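You operate a simulated robot arm through the tools that you are given. There is no shell and no other tool.

Carry out the task below with a simulated two-armed robot. There is one attempt and no reset: what you move stays moved.

TASK
Fill the square bottle marked LARGE to about its red line at the swing spout, using the steel funnel.
Fine: bottle on the yellow ring, funnel in its neck, the spout stays over it; the main valve is opened for it and ends shut; no spill; the other square bottle on the filling table stays empty. Set down upright: what you pick out.

Only the result counts: the job must be done as asked and must still hold three seconds after the hand-in. Knocking over, shifting, dropping, spilling or breaking anything else fails it.

THE ROBOT
Two 7-joint arms with two-finger grippers on one trunk that stands fixed in place. Base frame: the origin is at the foot of the trunk, x ahead of it, y to its left, z up; the work surface is at about z = 0.45. Units: m, degrees, N and s.
The left shoulder is at [0.037, 0.174, 1.253], the right one opposite. With the tool pointing down near the work surface each hand reaches from about 0.1 to 0.62 m from the base axis, measured 20 degrees to its own side. Payload 2.94 kg a hand.
The tool frame of a hand sits at the grasp point between the pads (the TCP): z along the fingers, y along the line on which they close. The tips reach 0.03 m beyond it. The gripper opens to 0.138 m. The gripper's body begins 0.109 m behind the TCP.
Orientation is that of the tool frame in the base frame, as a unit quaternion [w, x, y, z]. With the fingers straight down and closing along the base's y, the tool's x points along the base's -x, its y along +y and its z along -z.

THE INTERFACE
- The arms move only by the tool drive_tool. It takes "left_motion", "right_motion" or both (then of equal length, played together; a hand with none holds still); each is a list of rows, each a list of 6 numbers: the shift along the tool's x, y, z in m, then the turn, a rotation vector about the tool's x, y, z in degrees. In form: [[dx, dy, dz, ax, ay, az], ...]. A call has 1 to 20 rows; each row is the pose to reach, as a shift and turn from the pose commanded when the call began, along the tool's axes at that moment. "left_jaw" and "right_jaw" are, for a hand that has rows, the finger opening in m, from 0 to 0.138, set as the call begins (left out, the last holds). Each row takes 0.2 s and may step no farther than 0.05 m and 8.6 degrees from the row before; otherwise, or with a gripper value out of range, the whole call is refused. Where a pose cannot be reached the arm comes as near as it can. A force on the tool above 90 N (or 10 N above the force at the start of the call, whichever is more), or a blocked arm, ends the call early, and 0.2 s more pass. Each finger halts on what it meets, pressing with about 27 N; the grip force reading is that of the motor and also rises with nothing between the fingers. The clock runs only during rows and for 0.2 s after the last one: add rows that repeat a pose to give the fingers time. It gives the time, the measured TCP pose, the force on the tool (base axes), the opening and the grip force at its end, in the units of the frame above (readings bear some noise), with the torque about the TCP (base axes, N m) and any sound that the robot's microphone picked up.
- Cameras (640 x 400 px; columns grow to the right, rows downward): "scene" is now at [0.0788, -0.0314, 1.719]; the picture's right is [-0.42, -0.91, -0.00], its down [-0.75, 0.35, -0.56] and it looks along [0.50, -0.24, -0.83] (base axes); focal length 340 px, centre (320, 200). "left" rides on the left gripper at [0.071, -0.019, -0.146] in its tool frame; the picture's right is [0.26, 0.96, 0.00], its down [-0.85, 0.23, -0.48] and it looks along [-0.46, 0.13, 0.88] (tool axes); focal length 280 px, centre (320, 200). "right" rides on the right gripper at [0.071, 0.019, -0.146] in its tool frame; the picture's right is [-0.26, 0.97, 0.00], its down [-0.85, -0.23, -0.48] and it looks along [-0.46, -0.12, 0.88] (tool axes); focal length 280 px, centre (320, 200).
- camera(camera): a new picture of that camera. It takes no simulated time.
- raise_lower(by): slides the trunk up (or, below 0, down) by that many m; the arms and the scene camera ride with it, the base frame stays. It gives what a move gives, with no picture.
- aim_head(pan, tilt): turns the head with the scene camera to pan (to the left, within 120 degrees either way) and tilt (down, from -29 to 69), counted from straight ahead of the robot. It gives what a move gives.
- pixel_to_xyz(camera, pixels): for up to 12 pixels [column, row] of the newest picture of that camera ("zoom" is the newest enlarged one), the place [x, y, z] in the base frame of the surface seen there, good to about 0.003 m. It takes no simulated time.
- inspect(camera, box): a new picture of the part [left, top, right, bottom] of that camera's present view, enlarged. It takes no simulated time.
- job_done(): hands the job in; it is judged then, once.

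Open the grippers and draw the arms clear of the work before you hand the job in, unless the task says otherwise.

The tools are called after "Request:" by a JSON object that holds its "api" and its "payload". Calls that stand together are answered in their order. drive_tool: Moves the arms, as the interface text tells. Its arguments: {"type":"object","properties":{"left_motion":{"type":"array"},"left_jaw":{"type":"number"},"right_motion":{"type":"array"},"right_jaw":{"type":"number"}},"required":[]} The other tools are called the same way: raise_lower (by) slides the trunk up or down; aim_head (pan, tilt) turns the head that bears the scene camera; camera (camera) takes a picture; pixel_to_xyz (camera, pixels) gives the place of the surface under pixels of a picture; inspect (camera, box) takes an enlarged picture of a part of a camera's view; job_done () hands the job in.

At the start:

```text
time_s: 0.0
left_eef_pos: [0.6544, -0.1059, 1.1982]
left_tcp_rot: [0.0, 0.0, 1.0, 0.0]
left_force: [0.0, -0.1, -0.5]
left_wrist_torque: [0.01, 0.03, 0.02]
left_grip_width: 0.1382
left_grip_force: 0.0
right_eef_pos: [0.3824, -0.5678, 1.1538]
right_tcp_rot: [0.0, 0.0, 1.0, -0.001]
right_force: [0.0, -0.5, -0.2]
right_wrist_torque: [0.02, 0.0, 0.01]
right_grip_width: 0.1383
right_grip_force: 0.0
trunk travel left (down, up): [-0.425, 0.309]
head pan, tilt: [-25.1, 56.1]
```

scene: 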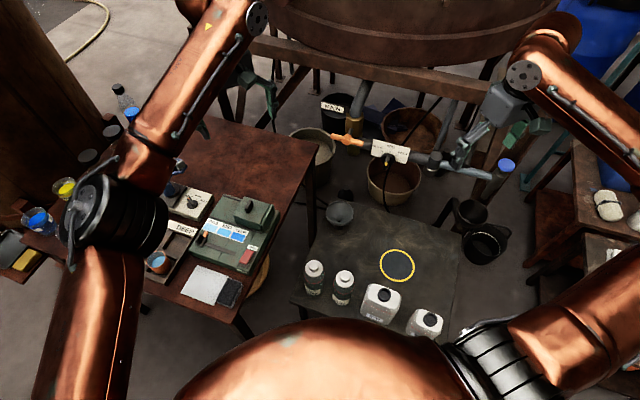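
right: 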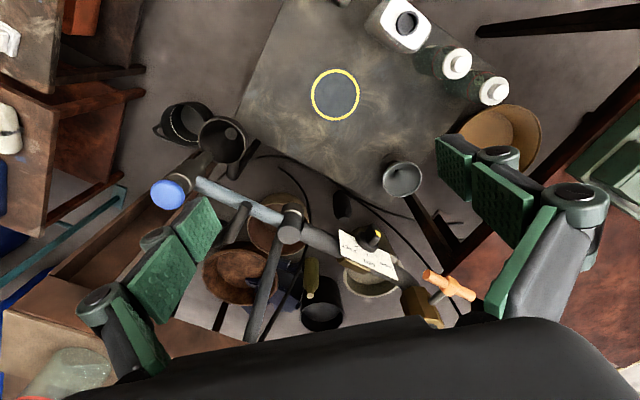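
left: 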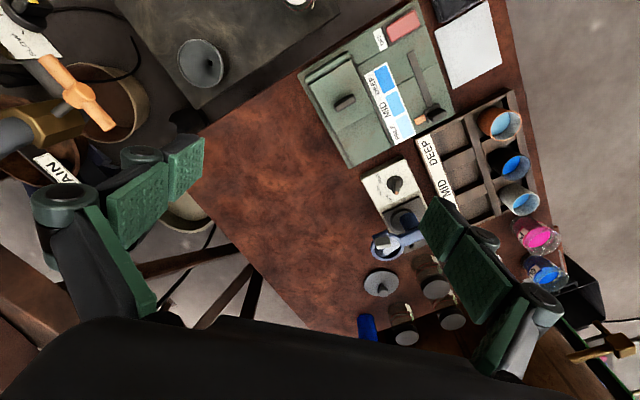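

I start by enlarging parts of the scene view: the filling table with bottles (rows 200-340) and the valve/spout area (rows 80-220).

Request:
{"api": "inspect", "payload": {"camera": "scene", "box": [280, 180, 480, 345]}}

Request:
{"api": "inspect", "payload": {"camera": "scene", "box": [280, 80, 540, 240]}}

Request:
{"api": "inspect", "payload": {"camera": "right", "box": [130, 120, 500, 350]}}

Request:
{"api": "inspect", "payload": {"camera": "right", "box": [300, 0, 540, 150]}}

Request:
{"api": "inspect", "payload": {"camera": "left", "box": [0, 0, 260, 170]}}

```text
2.42 times, centred on (380, 262) of scene
```

zoom: 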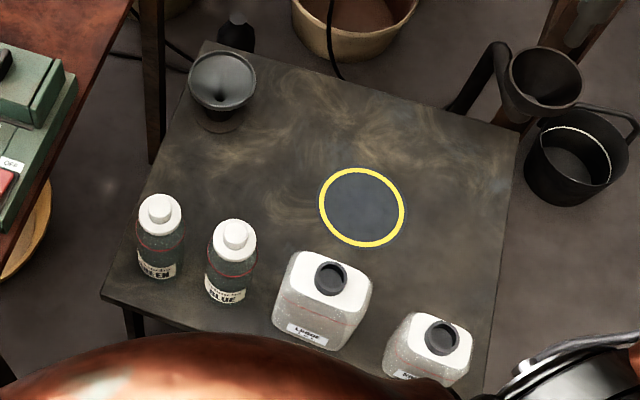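

```text
2.46 times, centred on (410, 160) of scene
```

zoom: 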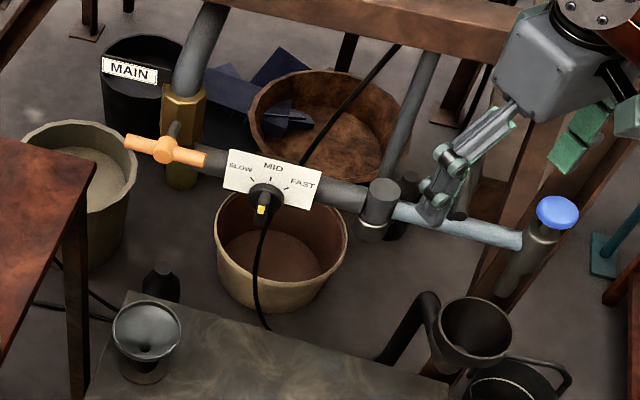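

```text
1.73 times, centred on (315, 235) of right
```

zoom: 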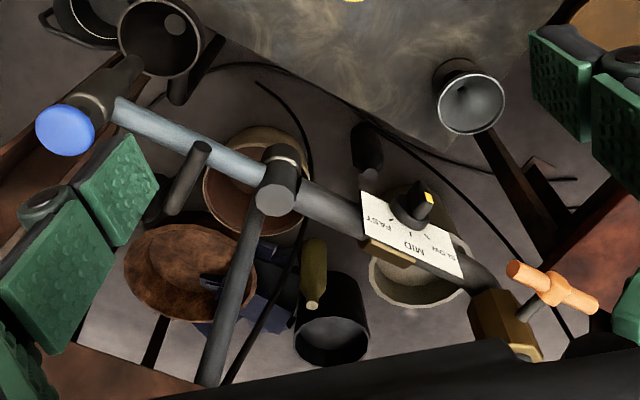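

```text
2.67 times, centred on (420, 75) of right
```

zoom: 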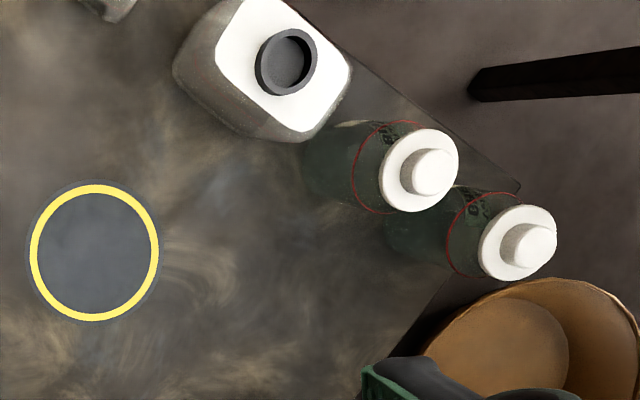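

```text
2.35 times, centred on (130, 85) of left
```

zoom: 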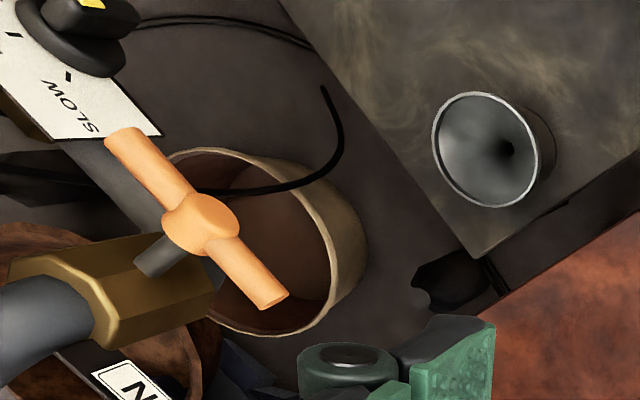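

I measure the key items: bottles, ring, funnel, valve handle, knob, pivot and spout in the scene picture.

Request:
{"api": "camera", "payload": {"camera": "scene"}}

Request:
{"api": "pixel_to_xyz", "payload": {"camera": "scene", "pixels": [[397, 265], [340, 212], [384, 294], [431, 319], [314, 266], [344, 277], [347, 141], [387, 160], [434, 160], [505, 165], [470, 211], [380, 130]]}}

Request:
{"api": "inspect", "payload": {"camera": "scene", "box": [340, 270, 460, 345]}}

```text
taken
```

scene: 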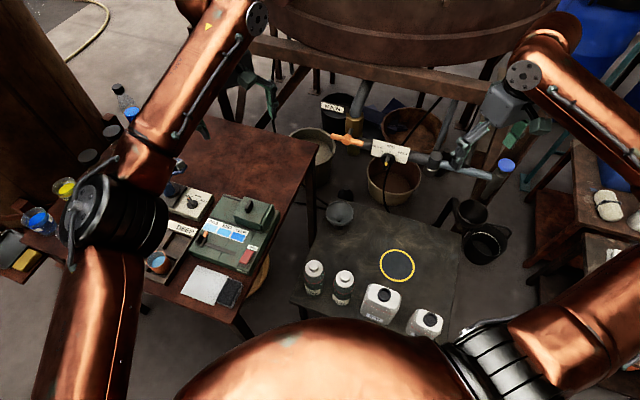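

```text
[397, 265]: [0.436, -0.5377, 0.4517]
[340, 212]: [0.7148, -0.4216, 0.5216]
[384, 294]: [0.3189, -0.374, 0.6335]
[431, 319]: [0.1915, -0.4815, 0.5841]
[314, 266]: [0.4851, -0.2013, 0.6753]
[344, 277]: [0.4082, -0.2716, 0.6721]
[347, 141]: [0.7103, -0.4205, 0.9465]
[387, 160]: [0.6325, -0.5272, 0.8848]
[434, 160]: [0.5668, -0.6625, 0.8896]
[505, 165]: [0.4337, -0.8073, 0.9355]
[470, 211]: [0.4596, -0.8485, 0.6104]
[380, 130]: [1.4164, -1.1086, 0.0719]
```

```text
5.33 times, centred on (400, 308) of scene
```

zoom: 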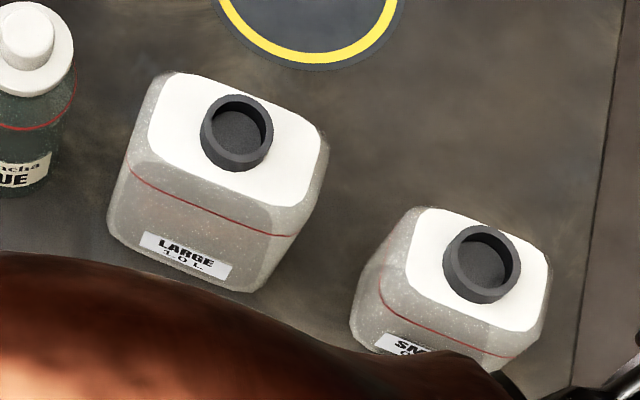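

I turn the head further right to centre the filling station for a better look at the spout and valve.

Request:
{"api": "aim_head", "payload": {"pan": -45, "tilt": 48}}

Request:
{"api": "camera", "payload": {"camera": "scene"}}

```text
time_s: 0.8
left_eef_pos: [0.6545, -0.1067, 1.1977]
left_tcp_rot: [0.001, -0.001, 1.0, 0.0]
left_force: [-0.3, -0.4, 0.3]
left_wrist_torque: [0.02, -0.02, 0.0]
left_grip_width: 0.1383
left_grip_force: 0.0
right_eef_pos: [0.3824, -0.5693, 1.1535]
right_tcp_rot: [0.0, 0.0, 1.0, -0.001]
right_force: [0.9, 1.3, -0.5]
right_wrist_torque: [0.01, -0.05, 0.0]
right_grip_width: 0.1381
right_grip_force: 0.0
trunk travel left (down, up): [-0.425, 0.309]
head pan, tilt: [-45.0, 48.0]
```

```text
taken
```

scene: 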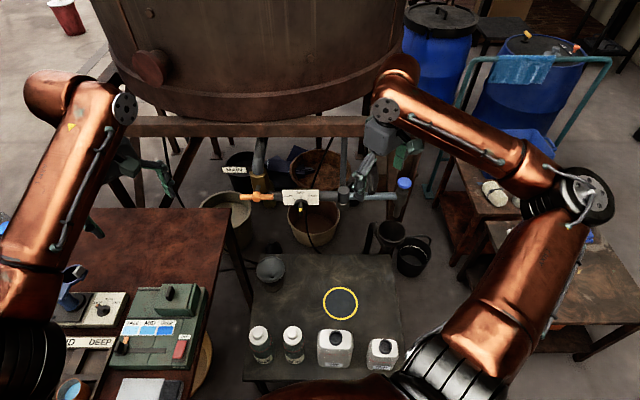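

The station is now centred (valve at (257,197), knob plate (300,197), spout end (403,185)). I enlarge it.

Request:
{"api": "inspect", "payload": {"camera": "scene", "box": [200, 130, 330, 212]}}

Request:
{"api": "inspect", "payload": {"camera": "scene", "box": [320, 150, 450, 282]}}

Request:
{"api": "inspect", "payload": {"camera": "scene", "box": [235, 240, 405, 375]}}

```text
4.88 times, centred on (265, 171) of scene
```

zoom: 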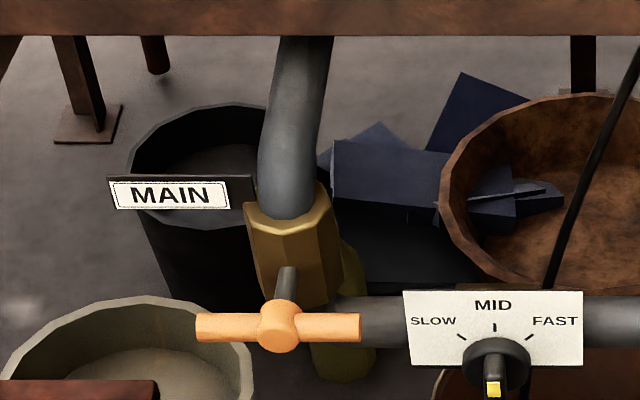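

```text
3.03 times, centred on (385, 216) of scene
```

zoom: 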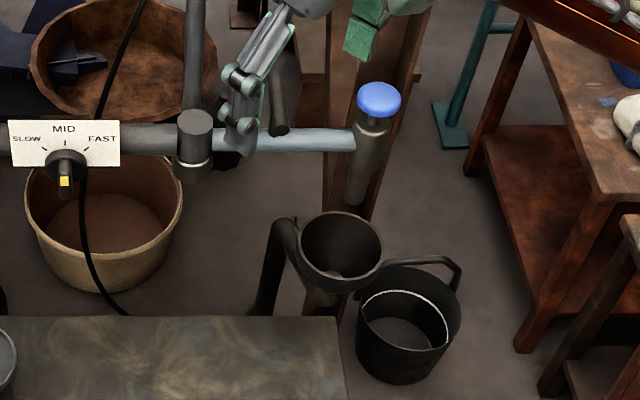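

```text
2.96 times, centred on (320, 308) of scene
```

zoom: 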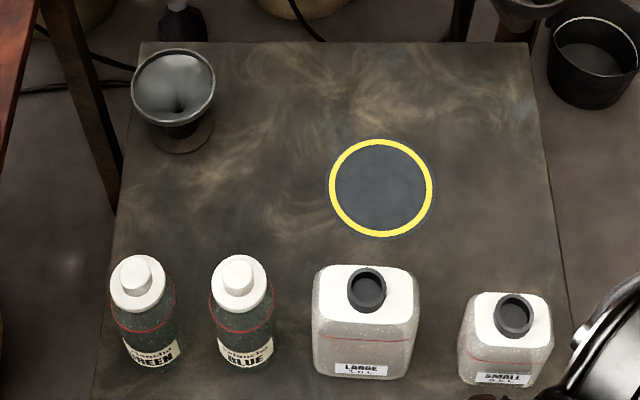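

The right wrist camera sees knob and valve; I enlarge small boxes there for detail: knob around (370,240), handle around (450,285).

Request:
{"api": "inspect", "payload": {"camera": "right", "box": [330, 215, 410, 265]}}

Request:
{"api": "inspect", "payload": {"camera": "right", "box": [395, 250, 495, 312]}}

Request:
{"api": "inspect", "payload": {"camera": "right", "box": [140, 90, 260, 220]}}

Request:
{"api": "inspect", "payload": {"camera": "right", "box": [370, 145, 440, 205]}}

Request:
{"api": "inspect", "payload": {"camera": "right", "box": [355, 0, 445, 56]}}

Request:
{"api": "inspect", "payload": {"camera": "scene", "box": [280, 180, 320, 220]}}

```text
8.00 times, centred on (370, 240) of right
```

zoom: 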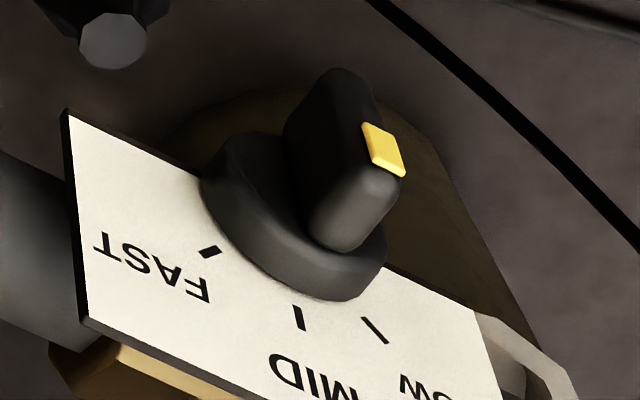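

```text
6.40 times, centred on (445, 281) of right
```

zoom: 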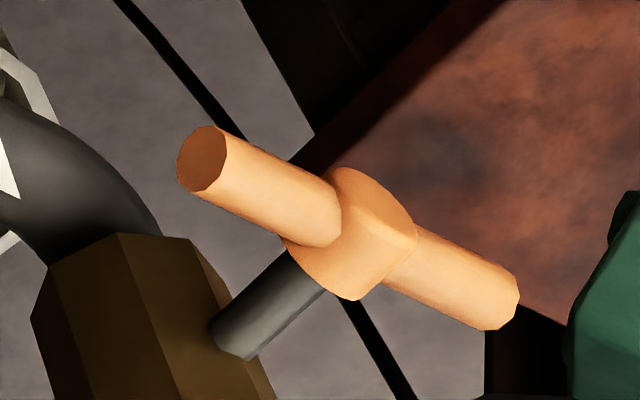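

```text
3.08 times, centred on (200, 155) of right
```

zoom: 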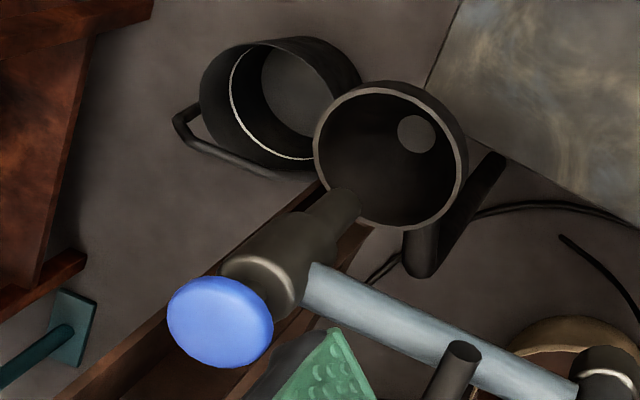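

```text
6.67 times, centred on (405, 175) of right
```

zoom: 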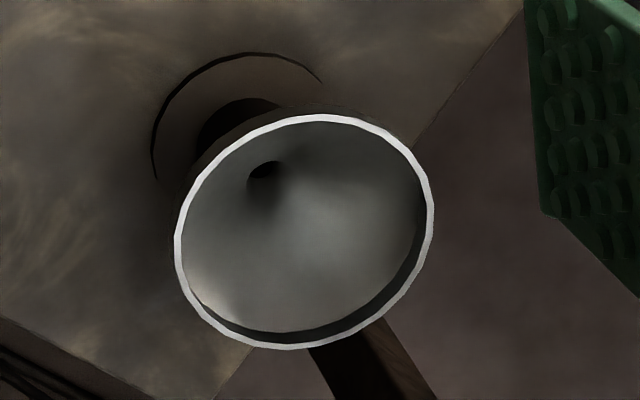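

```text
7.11 times, centred on (400, 28) of right
```

zoom: 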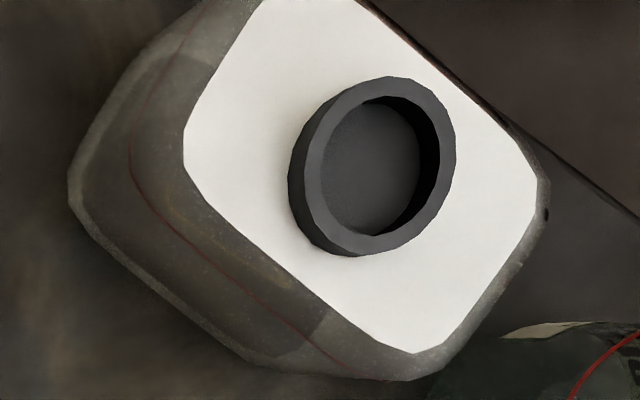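

```text
10.00 times, centred on (300, 200) of scene
```

zoom: 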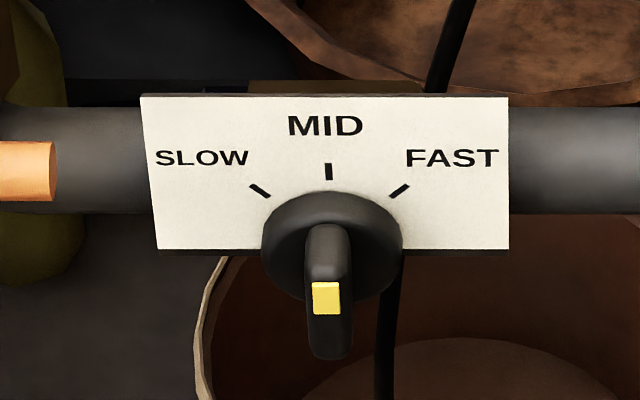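

The knob's yellow tab points to MID. Now I measure valve, plate and spout geometry with pixels in the current scene view.

Request:
{"api": "inspect", "payload": {"camera": "scene", "box": [230, 160, 330, 222]}}

Request:
{"api": "pixel_to_xyz", "payload": {"camera": "zoom", "pixels": [[75, 240], [130, 240], [185, 240], [138, 200], [120, 165], [160, 130], [450, 240], [450, 275], [405, 190], [540, 190], [600, 215], [260, 235]]}}

```text
6.40 times, centred on (280, 191) of scene
```

zoom: 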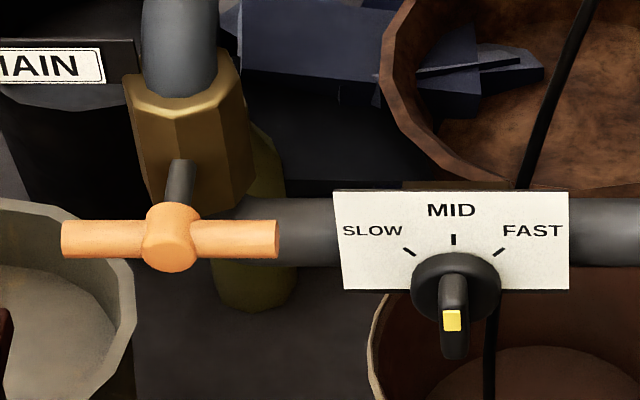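

```text
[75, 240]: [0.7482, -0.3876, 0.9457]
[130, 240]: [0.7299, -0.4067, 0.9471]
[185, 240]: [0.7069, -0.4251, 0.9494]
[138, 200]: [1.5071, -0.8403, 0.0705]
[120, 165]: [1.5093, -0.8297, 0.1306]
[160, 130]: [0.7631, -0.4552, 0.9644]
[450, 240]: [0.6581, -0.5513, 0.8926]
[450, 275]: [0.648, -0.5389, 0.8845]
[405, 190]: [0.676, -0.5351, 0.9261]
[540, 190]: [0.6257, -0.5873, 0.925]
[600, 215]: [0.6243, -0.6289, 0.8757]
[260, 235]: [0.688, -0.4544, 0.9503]
```

I look closely at the swing pipe and its peg, in both right-wrist and scene views.

Request:
{"api": "inspect", "payload": {"camera": "right", "box": [190, 170, 310, 260]}}

Request:
{"api": "inspect", "payload": {"camera": "scene", "box": [330, 150, 430, 225]}}

Request:
{"api": "pixel_to_xyz", "payload": {"camera": "zoom", "pixels": [[90, 190], [100, 160], [95, 110], [180, 190], [350, 190], [265, 120], [275, 180], [425, 130], [440, 90], [420, 210], [395, 280], [250, 150]]}}

```text
4.44 times, centred on (250, 215) of right
```

zoom: 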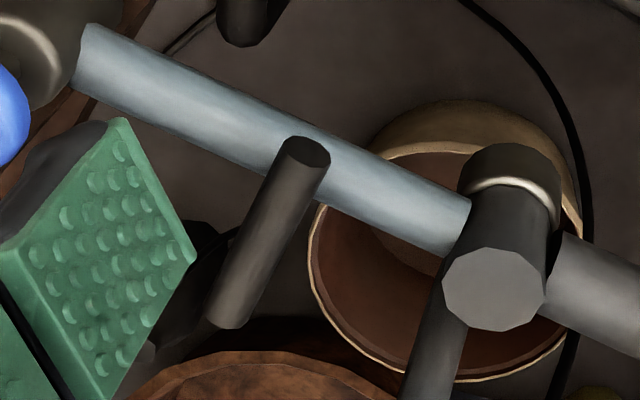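

```text
5.33 times, centred on (380, 188) of scene
```

zoom: 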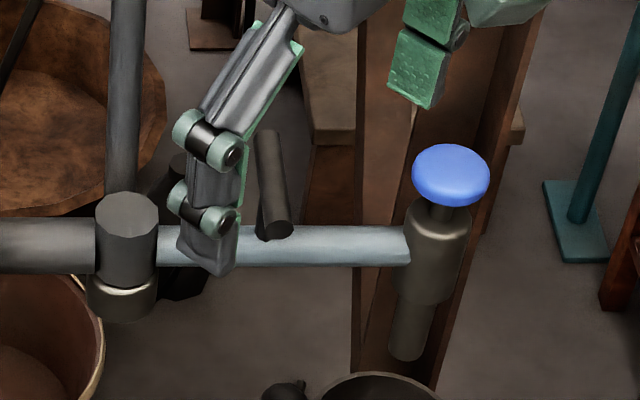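

```text
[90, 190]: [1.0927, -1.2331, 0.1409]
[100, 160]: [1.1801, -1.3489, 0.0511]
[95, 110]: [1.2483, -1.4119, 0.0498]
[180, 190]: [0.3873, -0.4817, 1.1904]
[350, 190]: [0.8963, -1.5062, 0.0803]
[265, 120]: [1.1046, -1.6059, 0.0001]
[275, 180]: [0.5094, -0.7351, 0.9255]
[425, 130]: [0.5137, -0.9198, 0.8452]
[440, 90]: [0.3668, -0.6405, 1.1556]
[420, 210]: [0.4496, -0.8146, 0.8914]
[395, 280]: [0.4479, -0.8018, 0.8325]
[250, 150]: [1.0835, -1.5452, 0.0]
```

I measure more points on the peg, pipe and spout head to settle their geometry.

Request:
{"api": "pixel_to_xyz", "payload": {"camera": "zoom", "pixels": [[277, 229], [275, 205], [271, 160], [268, 140], [330, 245], [350, 230], [400, 245], [450, 175], [450, 160], [440, 240], [405, 340], [125, 210]]}}

Request:
{"api": "inspect", "payload": {"camera": "right", "box": [190, 170, 310, 260]}}

Request:
{"api": "pixel_to_xyz", "payload": {"camera": "zoom", "pixels": [[305, 152], [285, 190], [260, 240], [235, 300], [225, 320], [120, 70], [400, 205], [490, 290], [500, 230], [600, 290], [505, 180], [430, 370]]}}

```text
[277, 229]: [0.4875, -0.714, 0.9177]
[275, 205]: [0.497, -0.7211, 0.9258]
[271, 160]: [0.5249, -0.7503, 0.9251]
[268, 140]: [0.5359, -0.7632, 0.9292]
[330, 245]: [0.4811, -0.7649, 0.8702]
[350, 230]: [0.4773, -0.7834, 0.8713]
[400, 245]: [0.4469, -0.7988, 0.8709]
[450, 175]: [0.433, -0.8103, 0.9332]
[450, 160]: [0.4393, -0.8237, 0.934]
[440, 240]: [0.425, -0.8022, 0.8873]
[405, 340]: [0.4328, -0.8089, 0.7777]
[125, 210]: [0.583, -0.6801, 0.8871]
```

```text
4.44 times, centred on (250, 215) of right
```

zoom: 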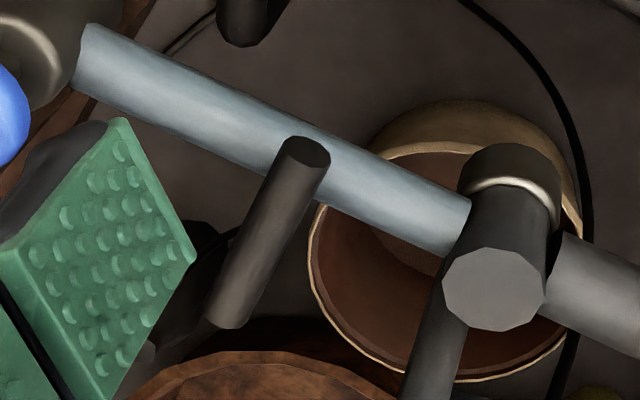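

```text
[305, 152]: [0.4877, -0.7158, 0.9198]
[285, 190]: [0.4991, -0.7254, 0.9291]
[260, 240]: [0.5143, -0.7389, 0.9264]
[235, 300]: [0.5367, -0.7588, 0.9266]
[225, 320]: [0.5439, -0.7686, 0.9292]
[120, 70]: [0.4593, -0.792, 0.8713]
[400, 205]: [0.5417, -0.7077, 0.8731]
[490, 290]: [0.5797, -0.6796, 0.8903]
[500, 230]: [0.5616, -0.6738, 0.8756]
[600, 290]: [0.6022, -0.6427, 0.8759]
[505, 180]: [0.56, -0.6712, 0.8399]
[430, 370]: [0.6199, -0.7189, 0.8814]
```

The peg is a T-handle over the swing pipe (z≈0.92) and the spout head is 0.195 m from the pivot, the ring 0.20 m; a ~90° swing. Now bottle and funnel geometry.

Request:
{"api": "inspect", "payload": {"camera": "scene", "box": [300, 315, 420, 390]}}

Request:
{"api": "pixel_to_xyz", "payload": {"camera": "zoom", "pixels": [[180, 72], [180, 110], [210, 95], [150, 95], [100, 90], [250, 90], [100, 170], [255, 170], [180, 175], [180, 265], [100, 265], [265, 265]]}}

Request:
{"api": "inspect", "payload": {"camera": "scene", "box": [235, 240, 315, 300]}}

Request:
{"api": "pixel_to_xyz", "payload": {"camera": "zoom", "pixels": [[185, 135], [285, 100], [405, 135], [290, 200], [280, 250], [290, 270], [230, 290], [355, 285], [285, 140], [290, 120], [380, 200], [210, 200]]}}

```text
5.33 times, centred on (360, 352) of scene
```

zoom: 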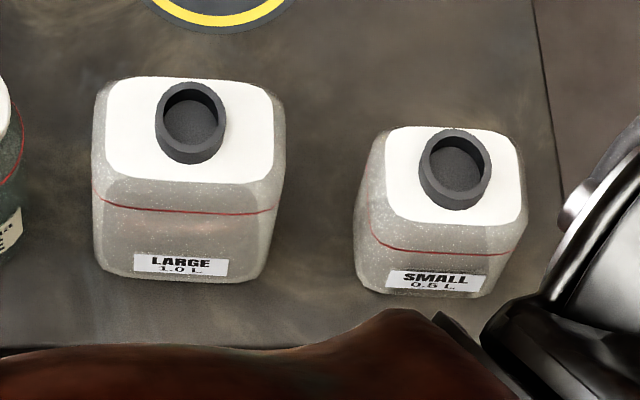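

```text
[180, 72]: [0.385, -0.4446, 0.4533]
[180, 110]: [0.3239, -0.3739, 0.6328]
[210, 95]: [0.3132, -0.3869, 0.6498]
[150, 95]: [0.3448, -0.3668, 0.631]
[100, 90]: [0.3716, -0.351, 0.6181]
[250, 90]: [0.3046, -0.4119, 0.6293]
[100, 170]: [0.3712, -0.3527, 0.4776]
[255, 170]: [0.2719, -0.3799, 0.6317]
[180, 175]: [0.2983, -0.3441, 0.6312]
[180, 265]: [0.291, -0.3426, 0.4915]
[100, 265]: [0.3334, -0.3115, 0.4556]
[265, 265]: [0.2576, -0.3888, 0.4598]
```

```text
6.67 times, centred on (275, 270) of scene
```

zoom: 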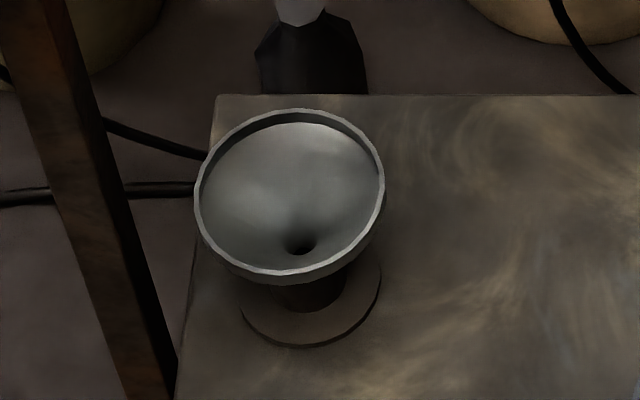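

```text
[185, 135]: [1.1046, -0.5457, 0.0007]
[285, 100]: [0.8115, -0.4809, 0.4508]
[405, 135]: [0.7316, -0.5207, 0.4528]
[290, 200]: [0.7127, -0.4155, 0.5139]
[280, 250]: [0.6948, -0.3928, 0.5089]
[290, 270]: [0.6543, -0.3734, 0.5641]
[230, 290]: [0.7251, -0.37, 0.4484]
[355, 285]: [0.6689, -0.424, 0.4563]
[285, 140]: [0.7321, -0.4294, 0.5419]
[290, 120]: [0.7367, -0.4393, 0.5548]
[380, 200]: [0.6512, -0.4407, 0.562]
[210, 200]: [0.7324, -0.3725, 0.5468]
```

The bottle row stands along the direction (-0.7,-0.7), LARGE's neck near (0.316,-0.373,0.65). I bring the right hand above it, turned 45° so the fingers will close across its depth.

Request:
{"api": "drive_tool", "payload": {"right_motion": [[0.00665, 0.0192, 0.0354, 0, 0, -4.5], [0.0133, 0.0384, 0.0708, 0, 0, -9], [0.01995, 0.0576, 0.1062, 0, 0, -13.5], [0.0266, 0.0768, 0.1416, 0, 0, -18], [0.03325, 0.096, 0.177, 0, 0, -22.5], [0.0399, 0.1152, 0.2124, 0, 0, -27], [0.04655, 0.1344, 0.2478, 0, 0, -31.5], [0.0532, 0.1536, 0.2832, 0, 0, -36], [0.05985, 0.1728, 0.3186, 0, 0, -40.5], [0.0665, 0.192, 0.354, 0, 0, -45], [0.0665, 0.192, 0.354, 0, 0, -45]], "right_jaw": 0.138}}

Request:
{"api": "camera", "payload": {"camera": "right"}}

Request:
{"api": "camera", "payload": {"camera": "scene"}}

```text
time_s: 3.2
left_eef_pos: [0.6549, -0.1071, 1.1977]
left_tcp_rot: [0.0, -0.001, 1.0, 0.0]
left_force: [0.2, -1.0, 0.2]
left_wrist_torque: [-0.03, -0.01, 0.03]
left_grip_width: 0.138
left_grip_force: 0.0
right_eef_pos: [0.3164, -0.3759, 0.802]
right_tcp_rot: [0.0, -0.384, 0.924, 0.0]
right_force: [0.1, -1.1, -0.5]
right_wrist_torque: [0.01, -0.03, 0.02]
right_grip_width: 0.138
right_grip_force: 0.2
trunk travel left (down, up): [-0.425, 0.309]
head pan, tilt: [-45.0, 48.0]
```

```text
taken
```

right: 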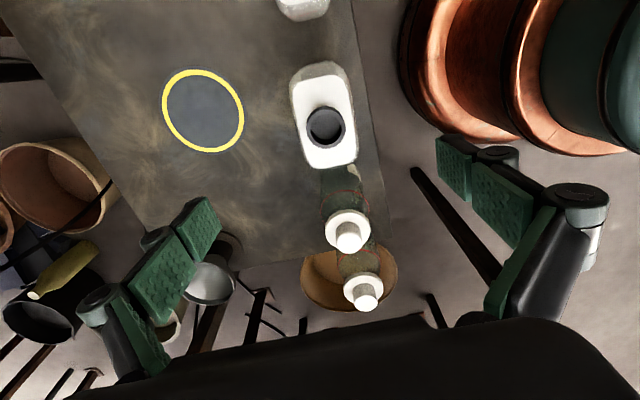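

```text
taken
```

scene: 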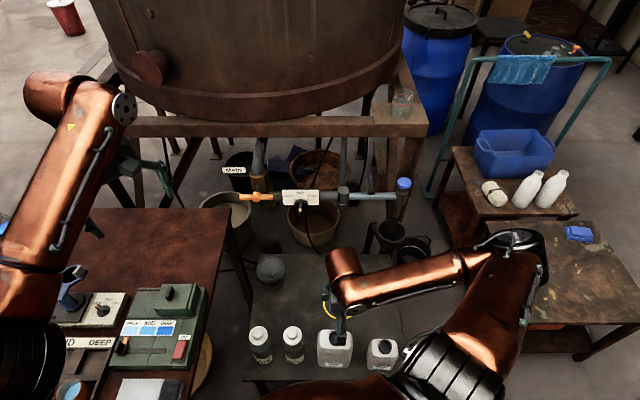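

The bottle now lies between the fingers in the right view (neck at (326,127)). I enlarge and measure its edges.

Request:
{"api": "inspect", "payload": {"camera": "right", "box": [270, 50, 390, 180]}}

Request:
{"api": "pixel_to_xyz", "payload": {"camera": "right", "pixels": [[326, 127], [310, 110], [343, 117], [311, 142], [343, 140], [298, 100], [306, 166], [355, 158], [348, 100], [330, 80], [330, 168], [203, 110]]}}

```text
3.08 times, centred on (330, 115) of right
```

zoom: 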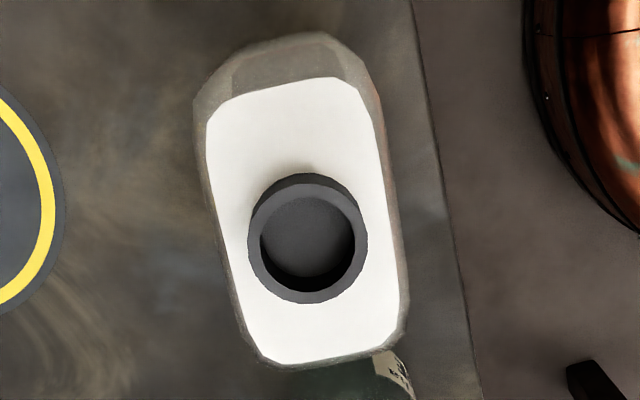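

```text
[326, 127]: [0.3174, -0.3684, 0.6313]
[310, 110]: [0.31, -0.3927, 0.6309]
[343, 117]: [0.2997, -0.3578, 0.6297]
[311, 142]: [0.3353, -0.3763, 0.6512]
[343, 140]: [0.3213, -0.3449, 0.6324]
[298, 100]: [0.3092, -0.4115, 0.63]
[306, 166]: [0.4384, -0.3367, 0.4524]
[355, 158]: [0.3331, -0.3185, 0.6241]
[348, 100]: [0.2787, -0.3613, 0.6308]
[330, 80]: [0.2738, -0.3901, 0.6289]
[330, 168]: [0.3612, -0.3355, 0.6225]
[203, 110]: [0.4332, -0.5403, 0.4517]
```

I sample the bottle's edges in the enlarged picture to get its exact depth and centre.

Request:
{"api": "pixel_to_xyz", "payload": {"camera": "zoom", "pixels": [[214, 170], [240, 300], [376, 150], [394, 280], [290, 85], [310, 352], [256, 240], [360, 240], [308, 295], [300, 183], [203, 170], [400, 290]]}}

```text
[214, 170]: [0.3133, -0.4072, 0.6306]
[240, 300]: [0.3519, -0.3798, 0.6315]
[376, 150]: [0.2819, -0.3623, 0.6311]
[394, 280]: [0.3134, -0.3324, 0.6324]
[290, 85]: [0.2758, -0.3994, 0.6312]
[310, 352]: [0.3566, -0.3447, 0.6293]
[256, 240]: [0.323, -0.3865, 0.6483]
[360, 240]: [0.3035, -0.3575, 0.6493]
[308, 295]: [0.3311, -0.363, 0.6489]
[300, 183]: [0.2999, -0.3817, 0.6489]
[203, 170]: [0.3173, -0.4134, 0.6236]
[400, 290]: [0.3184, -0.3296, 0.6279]
```

The neck centre is about (0.314,-0.372) and the body spans only ~0.078 m along the closing direction. I shift slightly and descend with open fingers to z≈0.565.

Request:
{"api": "drive_tool", "payload": {"right_motion": [[-0.0014, 0.0038, 0.04, 0, 0, 0], [-0.0014, 0.0038, 0.08, 0, 0, 0], [-0.0014, 0.0038, 0.12, 0, 0, 0], [-0.0014, 0.0038, 0.16, 0, 0, 0], [-0.0014, 0.0038, 0.2, 0, 0, 0], [-0.0014, 0.0038, 0.236, 0, 0, 0], [-0.0014, 0.0038, 0.236, 0, 0, 0]]}}

Request:
{"api": "camera", "payload": {"camera": "right"}}

Request:
{"api": "inspect", "payload": {"camera": "scene", "box": [230, 230, 430, 390]}}

```text
time_s: 4.8
left_eef_pos: [0.653, -0.1067, 1.1979]
left_tcp_rot: [0.0, 0.0, 1.0, 0.0]
left_force: [0.0, -0.1, 0.0]
left_wrist_torque: [-0.03, 0.02, -0.02]
left_grip_width: 0.138
left_grip_force: 0.0
right_eef_pos: [0.3137, -0.3722, 0.5652]
right_tcp_rot: [0.001, -0.383, 0.924, 0.0]
right_force: [1.4, -0.2, -0.3]
right_wrist_torque: [0.03, 0.03, -0.01]
right_grip_width: 0.1381
right_grip_force: 0.1
trunk travel left (down, up): [-0.425, 0.309]
head pan, tilt: [-45.0, 48.0]
```

```text
taken
```

right: 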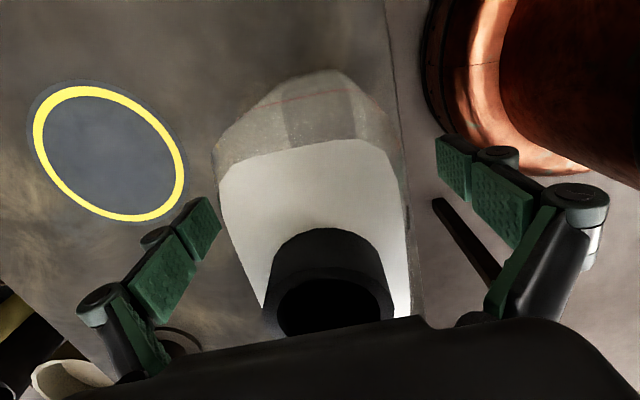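

```text
2.50 times, centred on (330, 310) of scene
```

zoom: 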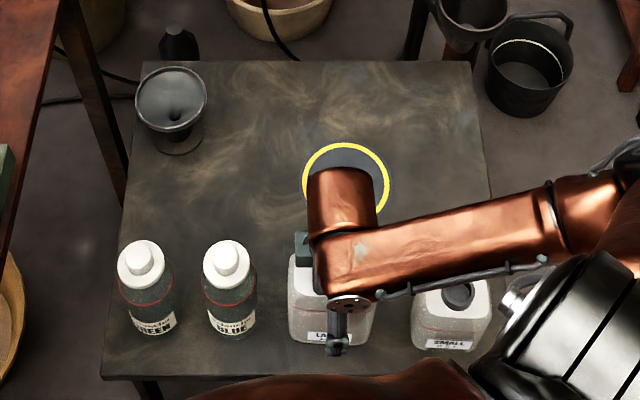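

Fingers straddle the bottle front and back with free space. I close on it, giving about 1.4 s.

Request:
{"api": "drive_tool", "payload": {"right_motion": [[0, 0, 0, 0, 0, 0], [0, 0, 0, 0, 0, 0], [0, 0, 0, 0, 0, 0], [0, 0, 0, 0, 0, 0], [0, 0, 0, 0, 0, 0], [0, 0, 0, 0, 0, 0], [0, 0, 0, 0, 0, 0]], "right_jaw": 0.055}}

Request:
{"api": "camera", "payload": {"camera": "right"}}

```text
time_s: 6.4
left_eef_pos: [0.6548, -0.1061, 1.1972]
left_tcp_rot: [0.0, -0.001, 1.0, 0.0]
left_force: [0.2, 0.2, -0.3]
left_wrist_torque: [0.0, 0.0, -0.04]
left_grip_width: 0.138
left_grip_force: 0.1
right_eef_pos: [0.3153, -0.374, 0.565]
right_tcp_rot: [0.0, -0.382, 0.924, 0.001]
right_force: [0.8, -0.1, 1.7]
right_wrist_torque: [0.0, 0.06, -0.04]
right_grip_width: 0.07
right_grip_force: 27.0
trunk travel left (down, up): [-0.425, 0.309]
head pan, tilt: [-45.0, 48.0]
```

```text
taken
```

right: 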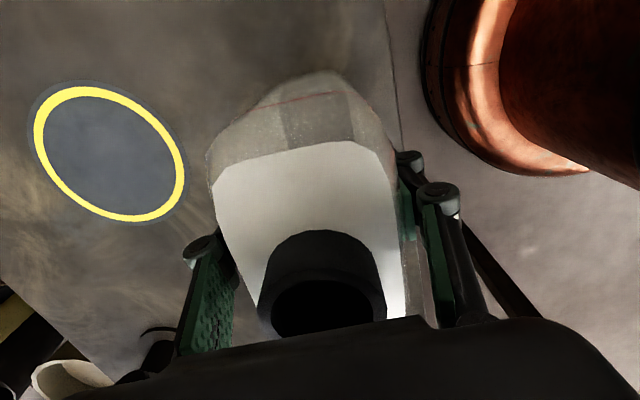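

Gripped at 0.070 m width, 27 N. Before moving I measure the ring's outer edge in the right view for its centre.

Request:
{"api": "pixel_to_xyz", "payload": {"camera": "right", "pixels": [[38, 125], [183, 178], [80, 91], [140, 217], [60, 185], [150, 118], [108, 153]]}}

Request:
{"api": "inspect", "payload": {"camera": "scene", "box": [310, 275, 370, 330]}}

```text
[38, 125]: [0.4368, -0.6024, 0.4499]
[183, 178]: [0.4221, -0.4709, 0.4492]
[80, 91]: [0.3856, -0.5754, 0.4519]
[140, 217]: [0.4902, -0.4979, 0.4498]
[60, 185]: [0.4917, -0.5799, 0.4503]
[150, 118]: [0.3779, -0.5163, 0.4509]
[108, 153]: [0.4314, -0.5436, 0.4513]
```

```text
7.27 times, centred on (340, 302) of scene
```

zoom: 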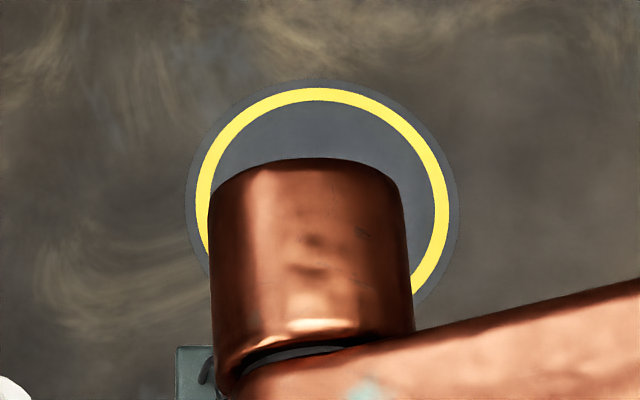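

The ring centre comes out at about (0.438,-0.538), directly a 90° swing from the spout. I lift the bottle 6 cm, carry it over the ring and lower it.

Request:
{"api": "drive_tool", "payload": {"right_motion": [[0, 0, -0.02, 0, 0, 0], [0, 0, -0.04, 0, 0, 0], [0, 0, -0.06, 0, 0, 0], [0.005, -0.0343, -0.06, 0, 0, 0], [0.01, -0.0686, -0.06, 0, 0, 0], [0.015, -0.1029, -0.06, 0, 0, 0], [0.02, -0.1371, -0.06, 0, 0, 0], [0.025, -0.1714, -0.06, 0, 0, 0], [0.03, -0.2057, -0.06, 0, 0, 0], [0.03, -0.2057, -0.06, 0, 0, 0], [0.03, -0.2057, -0.045, 0, 0, 0], [0.03, -0.2057, -0.03, 0, 0, 0], [0.03, -0.2057, -0.015, 0, 0, 0], [0.03, -0.2057, -0.015, 0, 0, 0]]}}

Request:
{"api": "camera", "payload": {"camera": "right"}}

Request:
{"api": "camera", "payload": {"camera": "scene"}}

```text
time_s: 9.4
left_eef_pos: [0.6547, -0.1066, 1.1977]
left_tcp_rot: [0.0, 0.0, 1.0, 0.0]
left_force: [0.2, 0.1, -0.3]
left_wrist_torque: [0.01, -0.02, 0.04]
left_grip_width: 0.1382
left_grip_force: 0.2
right_eef_pos: [0.4381, -0.5394, 0.5788]
right_tcp_rot: [0.0, -0.382, 0.924, 0.0]
right_force: [0.1, 0.6, -0.7]
right_wrist_torque: [-0.01, -0.01, -0.05]
right_grip_width: 0.0698
right_grip_force: 26.8
trunk travel left (down, up): [-0.425, 0.309]
head pan, tilt: [-45.0, 48.0]
```

```text
taken
```

right: 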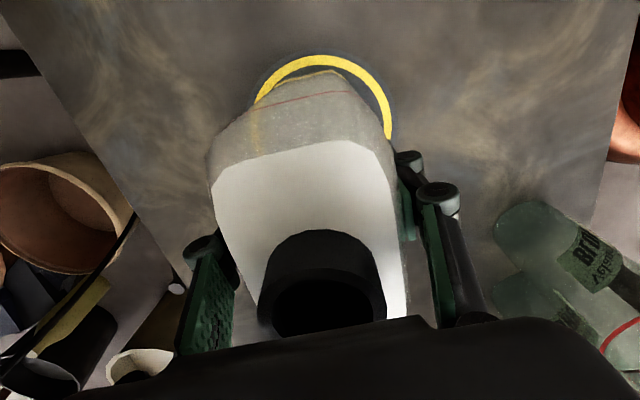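

```text
taken
```

scene: 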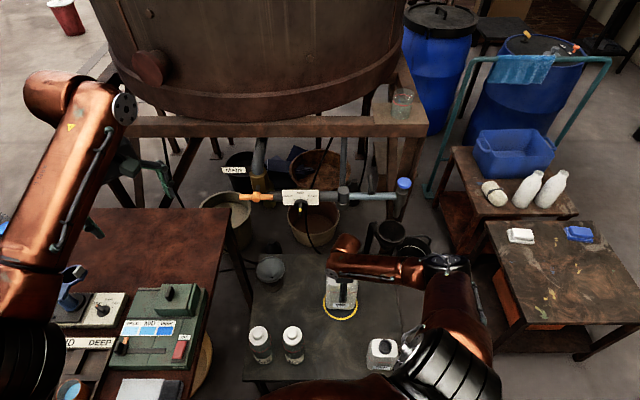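

The bottle hangs over the ring, 1.5 cm up. The right elbow appears near the SMALL bottle, so I check heights and alignment before going down.

Request:
{"api": "inspect", "payload": {"camera": "scene", "box": [300, 230, 440, 380]}}

Request:
{"api": "pixel_to_xyz", "payload": {"camera": "scene", "pixels": [[402, 350], [410, 365], [440, 355], [450, 270], [385, 268], [345, 250], [383, 350], [460, 330], [328, 315], [355, 312], [340, 319], [338, 290]]}}

```text
2.67 times, centred on (370, 305) of scene
```

zoom: 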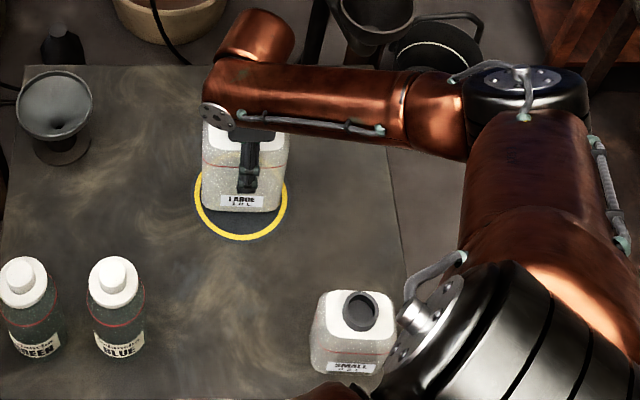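

```text
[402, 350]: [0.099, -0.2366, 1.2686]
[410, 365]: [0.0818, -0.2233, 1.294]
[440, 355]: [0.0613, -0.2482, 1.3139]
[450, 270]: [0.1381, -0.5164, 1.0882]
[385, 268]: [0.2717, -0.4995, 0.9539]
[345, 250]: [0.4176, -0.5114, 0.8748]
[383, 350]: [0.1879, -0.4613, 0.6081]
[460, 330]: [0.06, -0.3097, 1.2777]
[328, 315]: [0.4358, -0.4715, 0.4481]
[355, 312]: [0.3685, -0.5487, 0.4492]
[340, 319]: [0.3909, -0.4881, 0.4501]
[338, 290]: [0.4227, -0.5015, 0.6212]
```

Elbow is at z≥1.09, so that was only occlusion. I lower the last 1.4 cm and open the fingers.

Request:
{"api": "drive_tool", "payload": {"right_motion": [[0, 0, 0.007, 0, 0, 0], [0, 0, 0.014, 0, 0, 0], [0, 0, 0.0145, 0, 0, 0]]}}

Request:
{"api": "drive_tool", "payload": {"right_motion": [[0, 0, 0, 0, 0, 0], [0, 0, 0, 0, 0, 0], [0, 0, 0, 0, 0, 0], [0, 0, 0, 0, 0, 0], [0, 0, 0, 0, 0, 0]], "right_jaw": 0.12}}

Request:
{"api": "camera", "payload": {"camera": "right"}}

```text
time_s: 10.2
left_eef_pos: [0.6543, -0.1059, 1.1984]
left_tcp_rot: [0.0, 0.0, 1.0, 0.0]
left_force: [-0.3, -0.8, -0.2]
left_wrist_torque: [0.0, 0.0, 0.01]
left_grip_width: 0.1382
left_grip_force: 0.0
right_eef_pos: [0.4378, -0.5382, 0.5652]
right_tcp_rot: [-0.001, -0.383, 0.924, 0.0]
right_force: [-1.1, -0.4, 5.4]
right_wrist_torque: [0.05, 0.29, -0.1]
right_grip_width: 0.0697
right_grip_force: 27.5
trunk travel left (down, up): [-0.425, 0.309]
head pan, tilt: [-45.0, 48.0]
```

```text
time_s: 11.4
left_eef_pos: [0.6548, -0.107, 1.1981]
left_tcp_rot: [0.0, 0.0, 1.0, 0.001]
left_force: [-0.7, 0.0, -0.5]
left_wrist_torque: [-0.03, -0.01, 0.02]
left_grip_width: 0.1381
left_grip_force: 0.1
right_eef_pos: [0.4376, -0.5391, 0.5649]
right_tcp_rot: [-0.001, -0.382, 0.924, 0.001]
right_force: [-0.5, -0.8, -0.3]
right_wrist_torque: [-0.01, -0.01, 0.01]
right_grip_width: 0.1202
right_grip_force: 0.0
trunk travel left (down, up): [-0.425, 0.309]
head pan, tilt: [-45.0, 48.0]
```

```text
taken
```

right: 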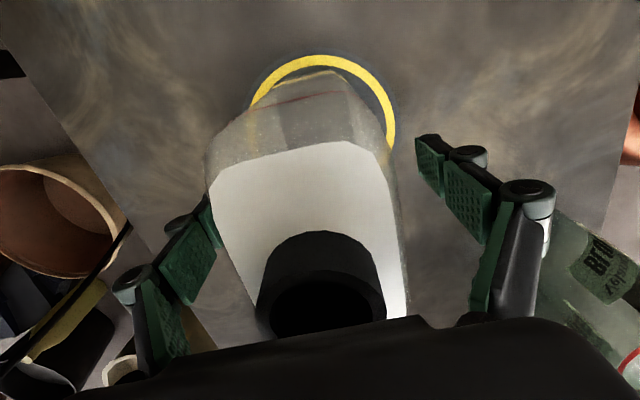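

Released with no residual force. I raise the hand straight up 20 cm and look at the bottle.

Request:
{"api": "drive_tool", "payload": {"right_motion": [[0, 0, -0.03, 0, 0, 0], [0, 0, -0.07, 0, 0, 0], [0, 0, -0.11, 0, 0, 0], [0, 0, -0.15, 0, 0, 0], [0, 0, -0.2, 0, 0, 0], [0, 0, -0.2, 0, 0, 0]]}}

Request:
{"api": "inspect", "payload": {"camera": "right", "box": [230, 40, 430, 200]}}

Request:
{"api": "camera", "payload": {"camera": "scene"}}

```text
time_s: 12.8
left_eef_pos: [0.6549, -0.1075, 1.1962]
left_tcp_rot: [-0.002, 0.001, 1.0, 0.001]
left_force: [0.6, -1.0, 0.3]
left_wrist_torque: [0.0, 0.04, -0.01]
left_grip_width: 0.1382
left_grip_force: 0.1
right_eef_pos: [0.4363, -0.5393, 0.7627]
right_tcp_rot: [0.0, -0.383, 0.924, 0.001]
right_force: [0.3, -0.4, -0.5]
right_wrist_torque: [0.03, 0.01, 0.0]
right_grip_width: 0.1203
right_grip_force: 0.0
trunk travel left (down, up): [-0.425, 0.309]
head pan, tilt: [-45.0, 48.0]
```

```text
2.50 times, centred on (330, 120) of right
```

zoom: 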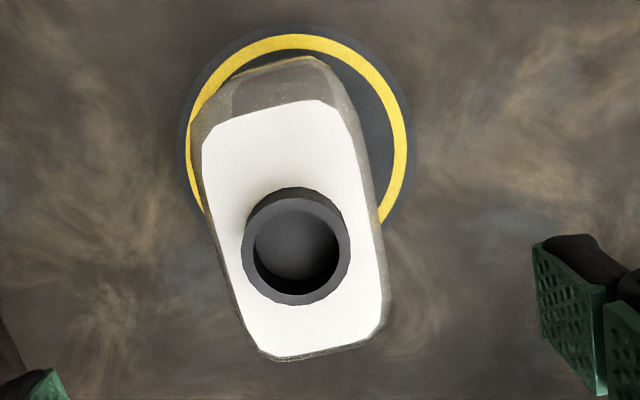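

```text
taken
```

scene: 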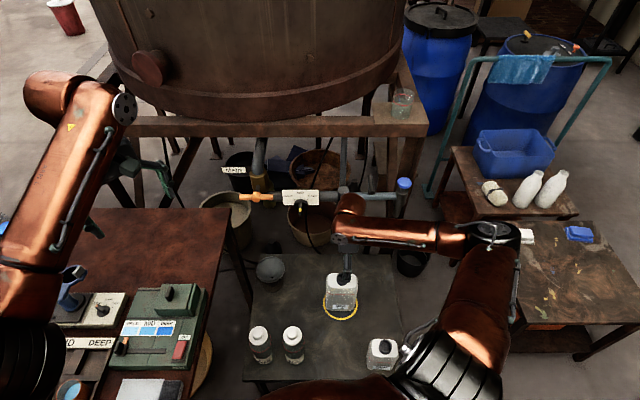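

I measure the neck rim and bottle foot versus ring.

Request:
{"api": "pixel_to_xyz", "payload": {"camera": "zoom", "pixels": [[250, 250], [345, 245], [295, 193], [300, 298], [296, 240], [205, 205], [382, 210], [402, 120], [192, 130], [300, 42], [270, 75], [330, 75]]}}

Request:
{"api": "inspect", "payload": {"camera": "scene", "box": [310, 260, 370, 330]}}

Request:
{"api": "pixel_to_xyz", "payload": {"camera": "zoom", "pixels": [[236, 290], [408, 290], [240, 270], [400, 270], [320, 320], [320, 255], [228, 255], [425, 255], [320, 275]]}}

```text
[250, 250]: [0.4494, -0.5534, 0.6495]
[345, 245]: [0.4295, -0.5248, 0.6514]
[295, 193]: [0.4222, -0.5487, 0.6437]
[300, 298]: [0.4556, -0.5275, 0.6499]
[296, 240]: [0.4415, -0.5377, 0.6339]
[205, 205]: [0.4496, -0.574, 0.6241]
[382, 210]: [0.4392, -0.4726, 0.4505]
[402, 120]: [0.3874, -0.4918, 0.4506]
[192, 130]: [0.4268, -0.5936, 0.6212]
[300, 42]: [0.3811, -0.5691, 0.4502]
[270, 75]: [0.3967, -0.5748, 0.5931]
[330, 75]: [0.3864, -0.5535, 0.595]
```

```text
5.71 times, centred on (340, 295) of scene
```

zoom: 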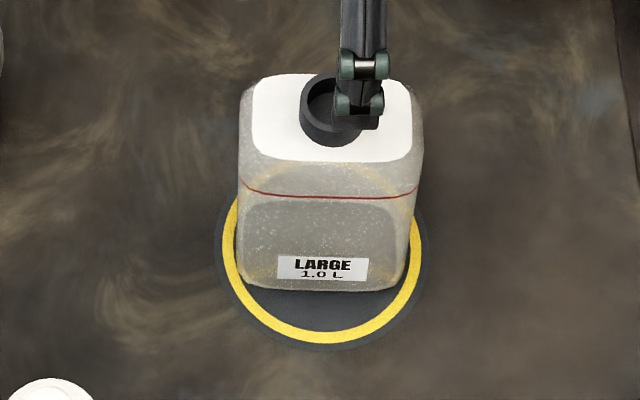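

```text
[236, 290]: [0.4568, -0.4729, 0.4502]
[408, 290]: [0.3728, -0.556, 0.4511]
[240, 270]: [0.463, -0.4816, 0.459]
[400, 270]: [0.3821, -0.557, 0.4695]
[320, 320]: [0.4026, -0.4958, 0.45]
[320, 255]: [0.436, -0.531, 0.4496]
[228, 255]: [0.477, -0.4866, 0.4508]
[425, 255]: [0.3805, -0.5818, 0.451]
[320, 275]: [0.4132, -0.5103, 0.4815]
```

The neck stands at (0.439,-0.539), bottle on the ring. The funnel sits under the valve handle, so I will approach it tilted 45°; first I check the left arm's height above the dye table in case I lower the trunk a bit.

Request:
{"api": "pixel_to_xyz", "payload": {"camera": "scene", "pixels": [[120, 250], [20, 380], [40, 330], [20, 300], [70, 280], [180, 300], [130, 160], [60, 100], [50, 215], [500, 240], [440, 240], [345, 205]]}}

Request:
{"api": "camera", "payload": {"camera": "left"}}

```text
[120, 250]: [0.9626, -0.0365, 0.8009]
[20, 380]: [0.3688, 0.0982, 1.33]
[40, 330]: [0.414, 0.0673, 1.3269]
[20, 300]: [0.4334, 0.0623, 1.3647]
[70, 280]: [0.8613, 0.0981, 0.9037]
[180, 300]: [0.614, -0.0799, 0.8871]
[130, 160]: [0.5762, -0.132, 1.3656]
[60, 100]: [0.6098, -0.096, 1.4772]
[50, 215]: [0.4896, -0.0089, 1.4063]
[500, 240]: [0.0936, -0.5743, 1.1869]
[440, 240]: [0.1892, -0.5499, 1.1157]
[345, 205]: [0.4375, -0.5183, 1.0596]
```

```text
taken
```

left: 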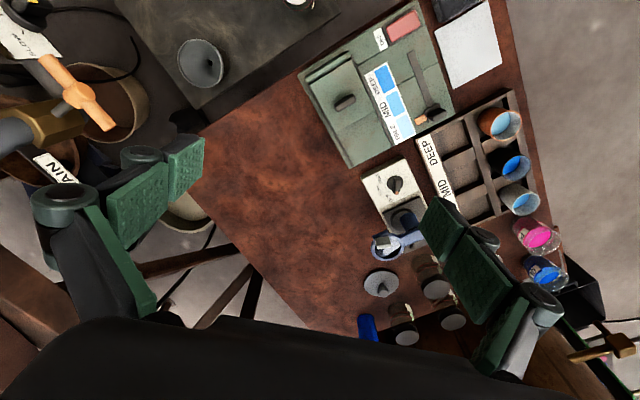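

The dye table is at z=0.80 with the left arm well above. I move the right hand toward the funnel side, turning 90° and tilting 45° outward so it approaches under the valve handle.

Request:
{"api": "drive_tool", "payload": {"right_motion": [[-0.021, 0.0059, -0.01, 2.93, -2.93, 7.08], [-0.042, 0.0118, -0.02, 5.86, -5.86, 14.15], [-0.063, 0.0177, -0.03, 8.79, -8.79, 21.23], [-0.0839, 0.0236, -0.035, 11.72, -11.72, 28.31], [-0.1049, 0.0295, -0.035, 14.65, -14.65, 35.39], [-0.1258, 0.0354, -0.035, 17.58, -17.58, 42.46], [-0.1468, 0.0413, -0.035, 20.52, -20.52, 49.54], [-0.1678, 0.0472, -0.035, 23.45, -23.45, 56.62], [-0.1888, 0.0531, -0.035, 26.38, -26.38, 63.7], [-0.2098, 0.0589, -0.035, 29.31, -29.31, 70.77], [-0.2307, 0.0648, -0.035, 32.24, -32.24, 77.85], [-0.2517, 0.0707, -0.035, 35.17, -35.17, 84.93], [-0.2517, 0.0707, -0.035, 35.17, -35.17, 84.93]], "right_jaw": 0.138}}

Request:
{"api": "camera", "payload": {"camera": "right"}}

Request:
{"api": "camera", "payload": {"camera": "scene"}}

```text
time_s: 15.6
left_eef_pos: [0.6539, -0.1073, 1.1974]
left_tcp_rot: [-0.001, 0.0, 1.0, 0.001]
left_force: [-0.3, -0.4, 0.8]
left_wrist_torque: [0.01, 0.01, -0.01]
left_grip_width: 0.1379
left_grip_force: 0.0
right_eef_pos: [0.567, -0.3098, 0.7998]
right_tcp_rot: [0.354, 0.354, 0.853, -0.146]
right_force: [0.2, 0.1, 1.2]
right_wrist_torque: [0.04, -0.05, 0.03]
right_grip_width: 0.138
right_grip_force: 0.1
trunk travel left (down, up): [-0.425, 0.309]
head pan, tilt: [-45.0, 48.0]
```

```text
taken
```

right: 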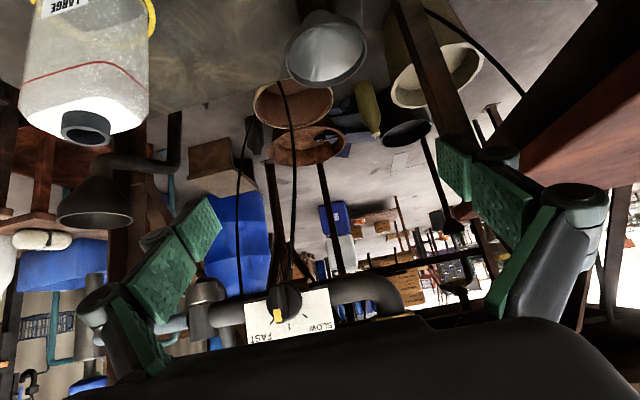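

```text
taken
```

scene: 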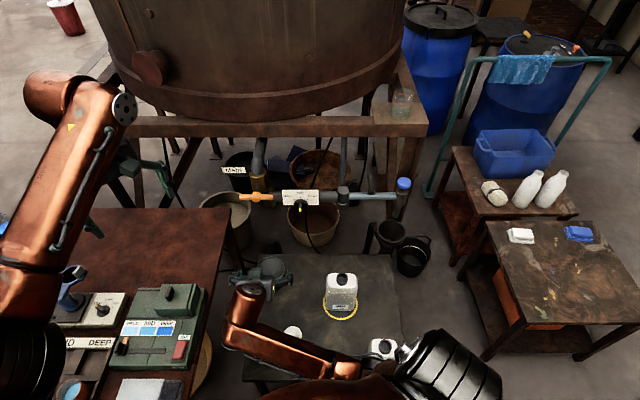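

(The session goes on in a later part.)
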